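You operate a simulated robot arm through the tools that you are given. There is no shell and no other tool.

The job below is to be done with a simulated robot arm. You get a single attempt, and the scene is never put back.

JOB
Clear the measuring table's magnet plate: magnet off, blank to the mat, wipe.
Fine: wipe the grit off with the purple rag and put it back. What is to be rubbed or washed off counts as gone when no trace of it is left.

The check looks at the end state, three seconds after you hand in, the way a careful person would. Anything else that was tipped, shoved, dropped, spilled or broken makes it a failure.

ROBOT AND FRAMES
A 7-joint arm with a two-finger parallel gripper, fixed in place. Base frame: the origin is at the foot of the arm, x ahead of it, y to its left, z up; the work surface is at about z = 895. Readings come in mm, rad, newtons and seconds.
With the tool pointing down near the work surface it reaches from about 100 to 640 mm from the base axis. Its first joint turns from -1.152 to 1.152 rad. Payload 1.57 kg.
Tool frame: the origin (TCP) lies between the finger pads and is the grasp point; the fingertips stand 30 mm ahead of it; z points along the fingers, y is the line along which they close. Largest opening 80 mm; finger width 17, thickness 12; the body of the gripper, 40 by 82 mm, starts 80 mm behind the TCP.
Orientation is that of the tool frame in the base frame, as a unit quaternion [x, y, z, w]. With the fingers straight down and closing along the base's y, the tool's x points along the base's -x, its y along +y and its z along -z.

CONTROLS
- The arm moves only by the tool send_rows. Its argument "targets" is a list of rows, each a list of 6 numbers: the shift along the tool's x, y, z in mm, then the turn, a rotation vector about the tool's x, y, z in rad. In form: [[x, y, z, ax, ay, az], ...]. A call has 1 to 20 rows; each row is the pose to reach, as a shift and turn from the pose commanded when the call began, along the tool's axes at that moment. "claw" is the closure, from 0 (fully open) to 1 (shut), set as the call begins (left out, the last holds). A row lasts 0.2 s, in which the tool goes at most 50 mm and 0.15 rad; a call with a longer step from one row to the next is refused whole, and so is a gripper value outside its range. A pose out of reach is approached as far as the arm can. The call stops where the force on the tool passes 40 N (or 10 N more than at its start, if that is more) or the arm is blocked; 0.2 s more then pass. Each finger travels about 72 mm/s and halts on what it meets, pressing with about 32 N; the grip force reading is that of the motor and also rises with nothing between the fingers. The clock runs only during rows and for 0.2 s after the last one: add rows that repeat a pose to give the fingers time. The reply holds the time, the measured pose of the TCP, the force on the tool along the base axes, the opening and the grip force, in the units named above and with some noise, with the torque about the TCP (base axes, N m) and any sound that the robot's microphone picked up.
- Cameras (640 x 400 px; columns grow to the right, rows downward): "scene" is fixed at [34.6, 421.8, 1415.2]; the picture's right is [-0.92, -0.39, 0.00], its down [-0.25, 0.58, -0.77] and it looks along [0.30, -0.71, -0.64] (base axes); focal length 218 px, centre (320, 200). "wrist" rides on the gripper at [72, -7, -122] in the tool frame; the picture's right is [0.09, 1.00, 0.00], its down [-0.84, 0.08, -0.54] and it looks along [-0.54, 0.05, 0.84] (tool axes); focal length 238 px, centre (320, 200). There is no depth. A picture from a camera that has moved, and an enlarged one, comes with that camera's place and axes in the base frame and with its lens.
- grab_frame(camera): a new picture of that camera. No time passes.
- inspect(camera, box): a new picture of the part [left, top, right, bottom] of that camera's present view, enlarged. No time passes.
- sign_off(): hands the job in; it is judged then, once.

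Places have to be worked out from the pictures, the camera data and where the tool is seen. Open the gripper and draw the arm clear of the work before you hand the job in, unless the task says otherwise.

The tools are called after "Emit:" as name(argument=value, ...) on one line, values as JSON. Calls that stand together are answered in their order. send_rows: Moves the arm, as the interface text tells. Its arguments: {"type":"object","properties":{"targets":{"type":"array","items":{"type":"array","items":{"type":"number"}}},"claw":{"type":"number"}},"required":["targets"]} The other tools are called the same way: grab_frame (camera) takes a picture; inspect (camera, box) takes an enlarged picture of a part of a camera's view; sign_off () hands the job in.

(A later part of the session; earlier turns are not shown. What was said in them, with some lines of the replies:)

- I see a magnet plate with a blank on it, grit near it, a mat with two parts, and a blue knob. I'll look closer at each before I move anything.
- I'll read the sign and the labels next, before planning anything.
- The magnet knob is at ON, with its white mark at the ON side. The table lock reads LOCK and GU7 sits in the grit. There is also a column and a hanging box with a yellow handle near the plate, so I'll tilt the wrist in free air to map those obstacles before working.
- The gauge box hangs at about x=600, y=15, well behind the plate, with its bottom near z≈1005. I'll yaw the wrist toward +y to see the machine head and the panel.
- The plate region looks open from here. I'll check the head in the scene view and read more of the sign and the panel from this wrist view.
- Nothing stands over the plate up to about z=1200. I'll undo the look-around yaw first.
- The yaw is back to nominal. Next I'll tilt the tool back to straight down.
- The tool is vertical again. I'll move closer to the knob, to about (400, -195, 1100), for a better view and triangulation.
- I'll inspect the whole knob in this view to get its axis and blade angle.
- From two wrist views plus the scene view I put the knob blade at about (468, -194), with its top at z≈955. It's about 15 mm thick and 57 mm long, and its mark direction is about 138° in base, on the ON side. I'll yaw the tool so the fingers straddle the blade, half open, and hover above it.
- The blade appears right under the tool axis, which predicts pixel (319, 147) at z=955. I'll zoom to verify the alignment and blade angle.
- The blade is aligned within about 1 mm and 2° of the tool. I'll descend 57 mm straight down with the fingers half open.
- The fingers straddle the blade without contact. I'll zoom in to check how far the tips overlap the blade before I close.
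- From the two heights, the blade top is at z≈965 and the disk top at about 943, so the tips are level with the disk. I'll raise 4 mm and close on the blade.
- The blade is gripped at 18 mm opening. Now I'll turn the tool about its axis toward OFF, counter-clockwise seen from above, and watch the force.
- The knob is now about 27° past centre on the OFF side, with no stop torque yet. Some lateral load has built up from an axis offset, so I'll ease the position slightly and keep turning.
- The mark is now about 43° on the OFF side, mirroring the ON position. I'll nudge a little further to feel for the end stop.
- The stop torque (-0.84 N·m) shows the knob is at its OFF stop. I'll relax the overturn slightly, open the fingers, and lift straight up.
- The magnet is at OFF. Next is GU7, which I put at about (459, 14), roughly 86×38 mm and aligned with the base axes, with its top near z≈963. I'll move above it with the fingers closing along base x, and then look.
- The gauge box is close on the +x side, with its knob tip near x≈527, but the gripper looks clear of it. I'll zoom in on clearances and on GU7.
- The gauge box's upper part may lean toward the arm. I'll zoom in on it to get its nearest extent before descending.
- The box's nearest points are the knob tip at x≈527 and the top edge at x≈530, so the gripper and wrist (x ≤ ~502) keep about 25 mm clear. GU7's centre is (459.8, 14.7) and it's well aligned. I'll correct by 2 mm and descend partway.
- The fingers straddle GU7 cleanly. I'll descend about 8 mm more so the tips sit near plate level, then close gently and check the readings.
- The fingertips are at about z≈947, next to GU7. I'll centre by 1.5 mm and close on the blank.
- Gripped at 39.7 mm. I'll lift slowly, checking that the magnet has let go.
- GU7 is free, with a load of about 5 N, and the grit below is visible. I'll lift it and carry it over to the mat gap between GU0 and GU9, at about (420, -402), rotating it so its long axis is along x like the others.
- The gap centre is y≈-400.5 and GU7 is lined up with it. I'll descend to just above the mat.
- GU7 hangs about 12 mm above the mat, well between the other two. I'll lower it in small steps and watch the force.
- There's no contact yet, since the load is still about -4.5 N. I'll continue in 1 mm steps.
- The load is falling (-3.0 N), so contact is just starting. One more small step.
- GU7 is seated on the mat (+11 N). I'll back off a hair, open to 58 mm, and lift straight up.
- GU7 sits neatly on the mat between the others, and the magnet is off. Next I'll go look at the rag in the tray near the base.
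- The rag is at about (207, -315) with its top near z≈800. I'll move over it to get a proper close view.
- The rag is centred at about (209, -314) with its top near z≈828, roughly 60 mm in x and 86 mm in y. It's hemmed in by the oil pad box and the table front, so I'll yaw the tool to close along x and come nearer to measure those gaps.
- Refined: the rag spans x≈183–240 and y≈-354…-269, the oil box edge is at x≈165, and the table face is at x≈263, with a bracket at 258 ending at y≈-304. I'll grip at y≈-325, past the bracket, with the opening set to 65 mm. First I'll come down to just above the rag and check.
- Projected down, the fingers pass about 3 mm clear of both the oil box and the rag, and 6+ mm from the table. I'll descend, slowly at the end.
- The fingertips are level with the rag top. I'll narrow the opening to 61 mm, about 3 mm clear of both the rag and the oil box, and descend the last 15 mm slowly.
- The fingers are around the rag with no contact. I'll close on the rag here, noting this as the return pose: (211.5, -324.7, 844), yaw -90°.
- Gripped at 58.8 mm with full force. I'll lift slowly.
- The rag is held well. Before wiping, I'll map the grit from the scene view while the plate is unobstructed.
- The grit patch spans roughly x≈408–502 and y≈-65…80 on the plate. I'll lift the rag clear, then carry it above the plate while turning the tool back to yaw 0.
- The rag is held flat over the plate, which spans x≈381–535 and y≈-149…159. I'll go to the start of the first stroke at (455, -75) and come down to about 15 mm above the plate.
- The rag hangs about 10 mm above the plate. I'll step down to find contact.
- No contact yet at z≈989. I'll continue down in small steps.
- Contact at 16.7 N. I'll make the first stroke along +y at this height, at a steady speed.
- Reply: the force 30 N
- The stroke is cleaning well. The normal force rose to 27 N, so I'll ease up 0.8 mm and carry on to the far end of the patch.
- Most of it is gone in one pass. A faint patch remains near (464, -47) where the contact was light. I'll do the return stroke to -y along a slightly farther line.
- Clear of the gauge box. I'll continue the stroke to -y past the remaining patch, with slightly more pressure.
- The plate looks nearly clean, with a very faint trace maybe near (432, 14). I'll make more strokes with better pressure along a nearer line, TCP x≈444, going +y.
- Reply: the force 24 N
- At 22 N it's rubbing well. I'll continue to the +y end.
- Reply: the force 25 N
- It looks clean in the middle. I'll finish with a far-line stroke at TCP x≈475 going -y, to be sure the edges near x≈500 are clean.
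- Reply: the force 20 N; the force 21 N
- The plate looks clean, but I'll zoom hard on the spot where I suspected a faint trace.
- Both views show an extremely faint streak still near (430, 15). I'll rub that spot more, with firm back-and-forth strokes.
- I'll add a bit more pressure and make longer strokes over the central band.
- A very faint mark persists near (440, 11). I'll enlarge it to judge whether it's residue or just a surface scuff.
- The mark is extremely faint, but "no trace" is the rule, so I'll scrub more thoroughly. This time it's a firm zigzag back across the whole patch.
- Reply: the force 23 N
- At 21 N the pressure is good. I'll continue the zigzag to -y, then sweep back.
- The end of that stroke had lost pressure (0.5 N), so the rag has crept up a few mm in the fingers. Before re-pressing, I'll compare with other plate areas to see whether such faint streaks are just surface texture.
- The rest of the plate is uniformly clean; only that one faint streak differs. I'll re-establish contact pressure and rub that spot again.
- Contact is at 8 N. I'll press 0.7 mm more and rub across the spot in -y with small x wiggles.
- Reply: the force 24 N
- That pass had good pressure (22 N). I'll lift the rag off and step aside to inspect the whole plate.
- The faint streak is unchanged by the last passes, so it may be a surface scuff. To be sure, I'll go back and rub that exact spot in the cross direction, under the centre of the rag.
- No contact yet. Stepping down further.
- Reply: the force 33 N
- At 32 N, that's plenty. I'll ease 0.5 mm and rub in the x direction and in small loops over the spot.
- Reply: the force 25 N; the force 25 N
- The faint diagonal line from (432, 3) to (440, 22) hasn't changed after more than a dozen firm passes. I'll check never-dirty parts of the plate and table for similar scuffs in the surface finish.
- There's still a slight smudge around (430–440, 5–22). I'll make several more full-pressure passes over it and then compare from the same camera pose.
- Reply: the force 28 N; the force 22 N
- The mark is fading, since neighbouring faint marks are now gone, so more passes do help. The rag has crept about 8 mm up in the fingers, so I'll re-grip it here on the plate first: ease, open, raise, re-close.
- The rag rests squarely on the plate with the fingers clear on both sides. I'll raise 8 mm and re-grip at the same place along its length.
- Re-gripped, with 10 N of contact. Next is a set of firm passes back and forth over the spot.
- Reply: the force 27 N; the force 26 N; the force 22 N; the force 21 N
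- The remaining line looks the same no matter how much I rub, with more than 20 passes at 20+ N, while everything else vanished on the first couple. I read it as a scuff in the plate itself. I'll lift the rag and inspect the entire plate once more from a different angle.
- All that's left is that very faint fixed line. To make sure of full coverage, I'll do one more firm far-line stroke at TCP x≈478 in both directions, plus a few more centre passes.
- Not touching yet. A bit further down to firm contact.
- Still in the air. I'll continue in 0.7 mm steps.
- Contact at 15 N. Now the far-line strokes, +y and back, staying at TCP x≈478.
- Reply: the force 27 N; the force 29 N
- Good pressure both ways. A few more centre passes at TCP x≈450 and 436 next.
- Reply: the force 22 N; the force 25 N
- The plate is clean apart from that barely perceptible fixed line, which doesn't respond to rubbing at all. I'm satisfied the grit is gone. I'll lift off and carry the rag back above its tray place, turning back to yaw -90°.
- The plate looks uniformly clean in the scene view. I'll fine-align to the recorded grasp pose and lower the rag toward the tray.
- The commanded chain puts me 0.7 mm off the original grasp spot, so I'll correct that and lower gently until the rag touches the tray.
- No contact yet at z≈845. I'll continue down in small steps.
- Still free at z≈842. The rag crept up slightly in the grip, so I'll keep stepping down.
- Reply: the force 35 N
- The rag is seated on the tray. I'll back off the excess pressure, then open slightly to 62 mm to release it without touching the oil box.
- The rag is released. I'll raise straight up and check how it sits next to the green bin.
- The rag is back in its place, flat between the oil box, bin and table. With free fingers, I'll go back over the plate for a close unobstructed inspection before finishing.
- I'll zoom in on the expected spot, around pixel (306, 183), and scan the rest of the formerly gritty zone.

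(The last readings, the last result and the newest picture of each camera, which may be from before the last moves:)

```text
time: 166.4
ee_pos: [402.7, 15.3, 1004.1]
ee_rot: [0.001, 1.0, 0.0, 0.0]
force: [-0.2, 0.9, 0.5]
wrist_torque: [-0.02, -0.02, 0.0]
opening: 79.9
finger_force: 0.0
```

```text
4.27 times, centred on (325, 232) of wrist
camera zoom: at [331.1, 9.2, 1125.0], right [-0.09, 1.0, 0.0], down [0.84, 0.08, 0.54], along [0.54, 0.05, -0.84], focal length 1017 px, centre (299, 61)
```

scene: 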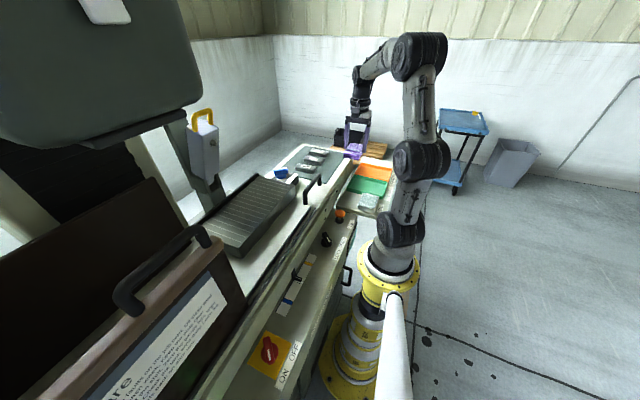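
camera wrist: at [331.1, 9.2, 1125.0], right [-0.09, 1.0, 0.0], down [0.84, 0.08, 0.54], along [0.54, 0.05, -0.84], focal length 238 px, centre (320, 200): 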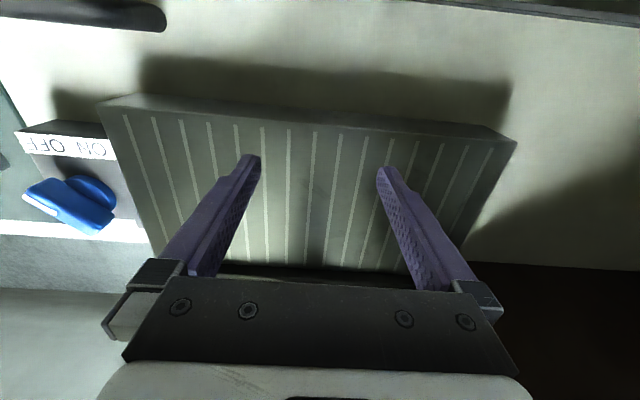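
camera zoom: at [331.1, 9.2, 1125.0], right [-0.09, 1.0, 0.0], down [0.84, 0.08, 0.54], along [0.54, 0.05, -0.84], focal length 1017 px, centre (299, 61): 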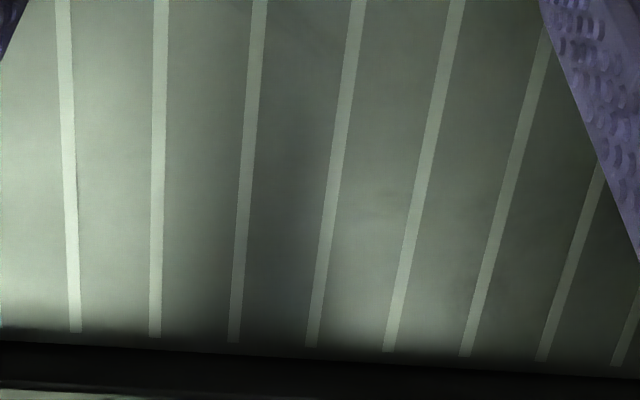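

In this bright view, the slight diagonal tint doesn't darken the light inlay stripes it crosses, as overlying grit did. So it's a mark in the plate's own finish, and the grit is gone. I'll retreat to the neutral pose with the gripper open.

Emit:
send_rows(targets=[[0, 0, -45, 0, 0, 0], [0, 0, -90, 0, 0, 0], [0, 0, -135, 0, 0, 0], [13, -41, -155, 0, 0, 0], [26, -82, -170, 0, 0, 0], [39, -122, -182, 0, 0, 0], [52, -163, -182, 0, 0, 0], [65, -204, -182, 0, 0, 0], [78, -244, -182, 0, 0, 0], [78, -244, -182, 0, 0, 0]], claw=0)

Emit:
grab_frame(camera="scene")

Emit:
grab_frame(camera="wrist")

Emit:
inspect(camera="scene", box=[180, 130, 400, 270])

Emit:
inspect(camera="scene", box=[225, 180, 285, 225])

Emit:
inspect(camera="wrist", box=[340, 130, 570, 250])

```text
time: 168.6
ee_pos: [325.4, -226.1, 1183.2]
ee_rot: [0.001, 1.0, 0.0, -0.001]
force: [-0.4, 0.5, -0.7]
wrist_torque: [0.03, 0.0, 0.03]
opening: 80.1
finger_force: 0.0
```

```text
taken
```

scene: 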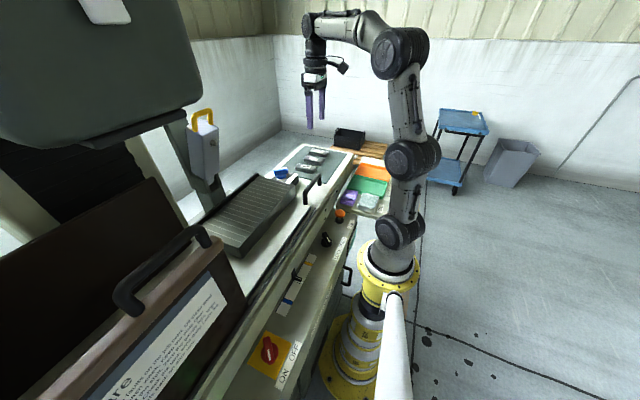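

```text
taken
camera wrist: at [253.4, -233.4, 1305.4], right [-0.09, 1.0, 0.0], down [0.84, 0.08, 0.54], along [0.54, 0.05, -0.84], focal length 238 px, centre (320, 200)
```

wrist: 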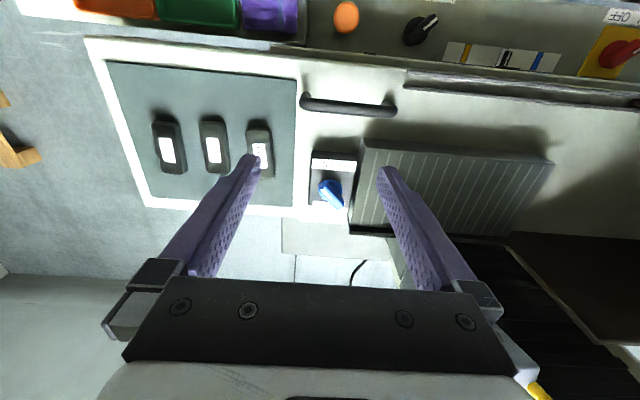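

```text
2.86 times, centred on (290, 200) of scene
camera zoom: at [34.6, 421.8, 1415.2], right [-0.92, -0.39, 0.0], down [-0.25, 0.58, -0.77], along [0.3, -0.71, -0.64], focal length 622 px, centre (406, 200)
```

zoom: 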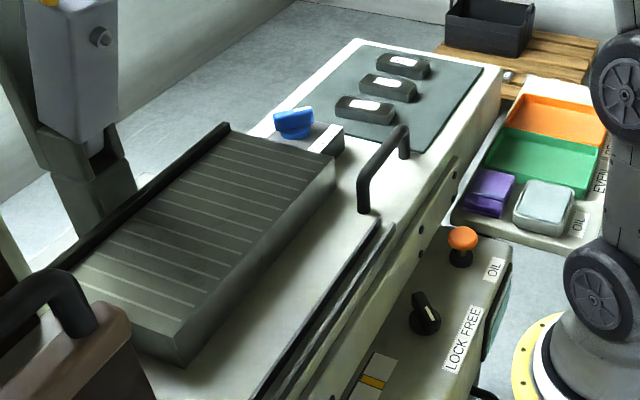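

```text
8.89 times, centred on (255, 202) of scene
camera zoom: at [34.6, 421.8, 1415.2], right [-0.92, -0.39, 0.0], down [-0.25, 0.58, -0.77], along [0.3, -0.71, -0.64], focal length 1936 px, centre (898, 178)
```

zoom: 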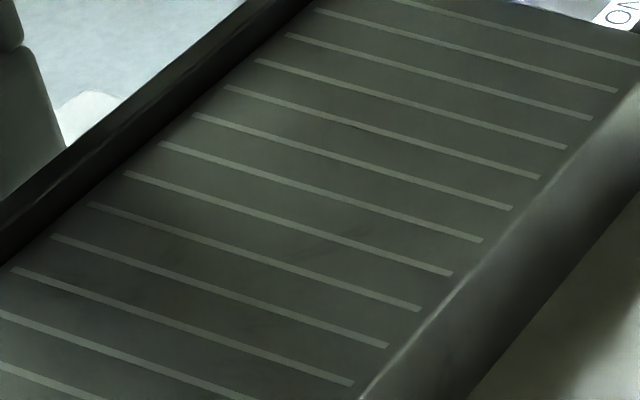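

```text
2.78 times, centred on (455, 190) of wrist
camera zoom: at [253.4, -233.4, 1305.4], right [-0.09, 1.0, 0.0], down [0.84, 0.08, 0.54], along [0.54, 0.05, -0.84], focal length 663 px, centre (-56, 228)
```

zoom: 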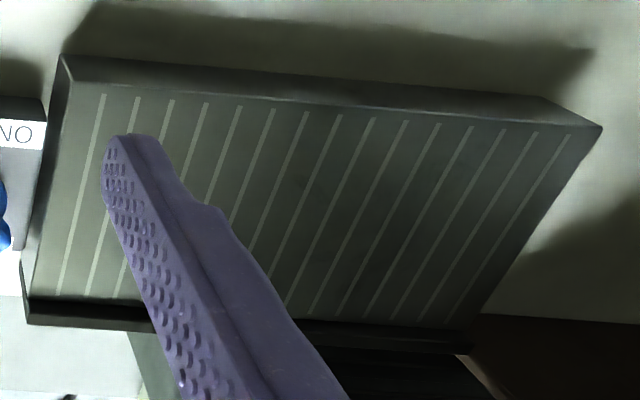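

Everything is in place, but I can still just make out a tiny darker spot near (434, 11). I'll compare it with the identical zoom I took at t≈98 to see whether rubbing changed it.

Emit:
inspect(camera="scene", box=[250, 197, 268, 212])

Emit:
inspect(camera="scene", box=[245, 195, 265, 215])

Emit:
inspect(camera="wrist", box=[430, 150, 490, 200])

```text
16.00 times, centred on (259, 204) of scene
camera zoom: at [34.6, 421.8, 1415.2], right [-0.92, -0.39, 0.0], down [-0.25, 0.58, -0.77], along [0.3, -0.71, -0.64], focal length 3484 px, centre (1296, 128)
```

zoom: 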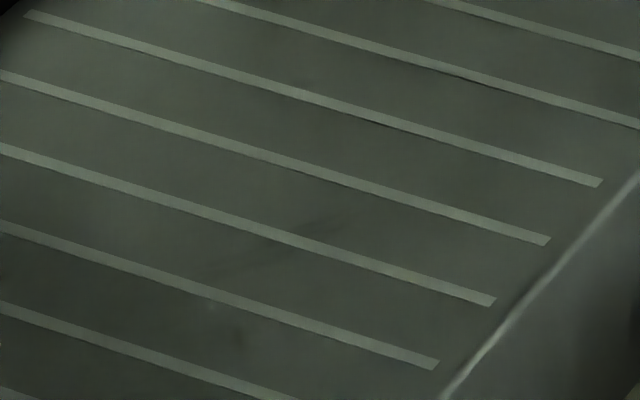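

```text
16.00 times, centred on (255, 205) of scene
camera zoom: at [34.6, 421.8, 1415.2], right [-0.92, -0.39, 0.0], down [-0.25, 0.58, -0.77], along [0.3, -0.71, -0.64], focal length 3484 px, centre (1360, 120)
```

zoom: 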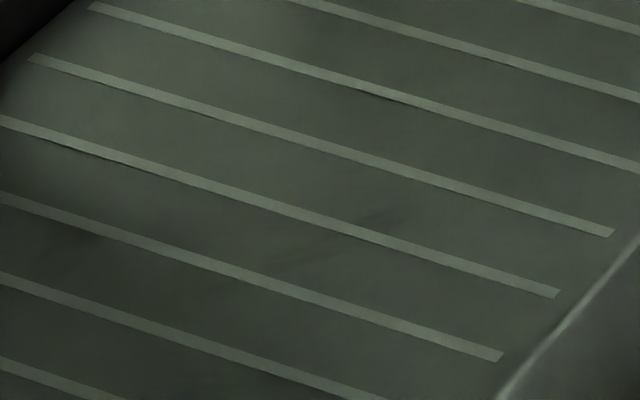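

```text
8.00 times, centred on (460, 175) of wrist
camera zoom: at [253.4, -233.4, 1305.4], right [-0.09, 1.0, 0.0], down [0.84, 0.08, 0.54], along [0.54, 0.05, -0.84], focal length 1907 px, centre (-800, 400)
```

zoom: 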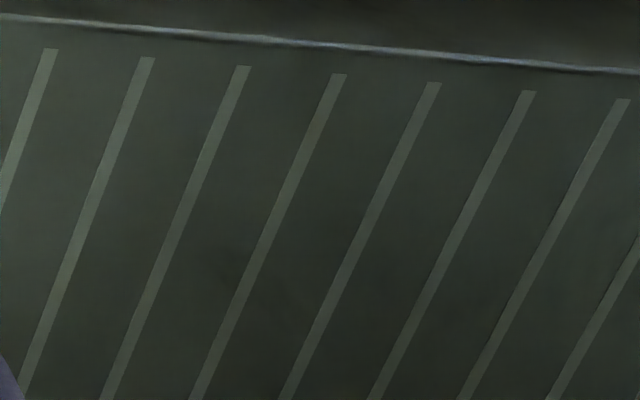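

The spot is identical to the t≈98 view despite more than a dozen firm passes since, so it's a fixed mark in the plate finish and not grit. The magnet is at OFF, GU7 is on the mat with the others undisturbed, the rag is back in its tray, and the arm is clear with the gripper open. I'm handing in.

Emit:
sign_off()

```text
The job is handed in.
```

I cleared the magnet plate and handed the job in; I haven't seen the result of the check. One very faint mark is still visible on the plate, and I took it to be part of the plate's finish, not grit.

- **Magnet:** the knob is turned to its OFF stop.
- **Blank:** GU7 is on the mat, in the gap between GU0 and GU9. Neither of those was touched.
- **Wipe:** the grit is wiped off, and nothing else from the patch can be seen. The mark is a thin diagonal line near the plate's centre, at about (430–440, 5–22). It looks the same in identical close-ups taken before and after more than a dozen firm passes. It also doesn't darken the light stripes it crosses, as the grit did.
- **Rag:** the purple rag is back in its tray, lying flat. It sits about 4 mm closer to the green bin than before, close to its rim.
- **Arm:** it is back near its starting pose with the gripper open.
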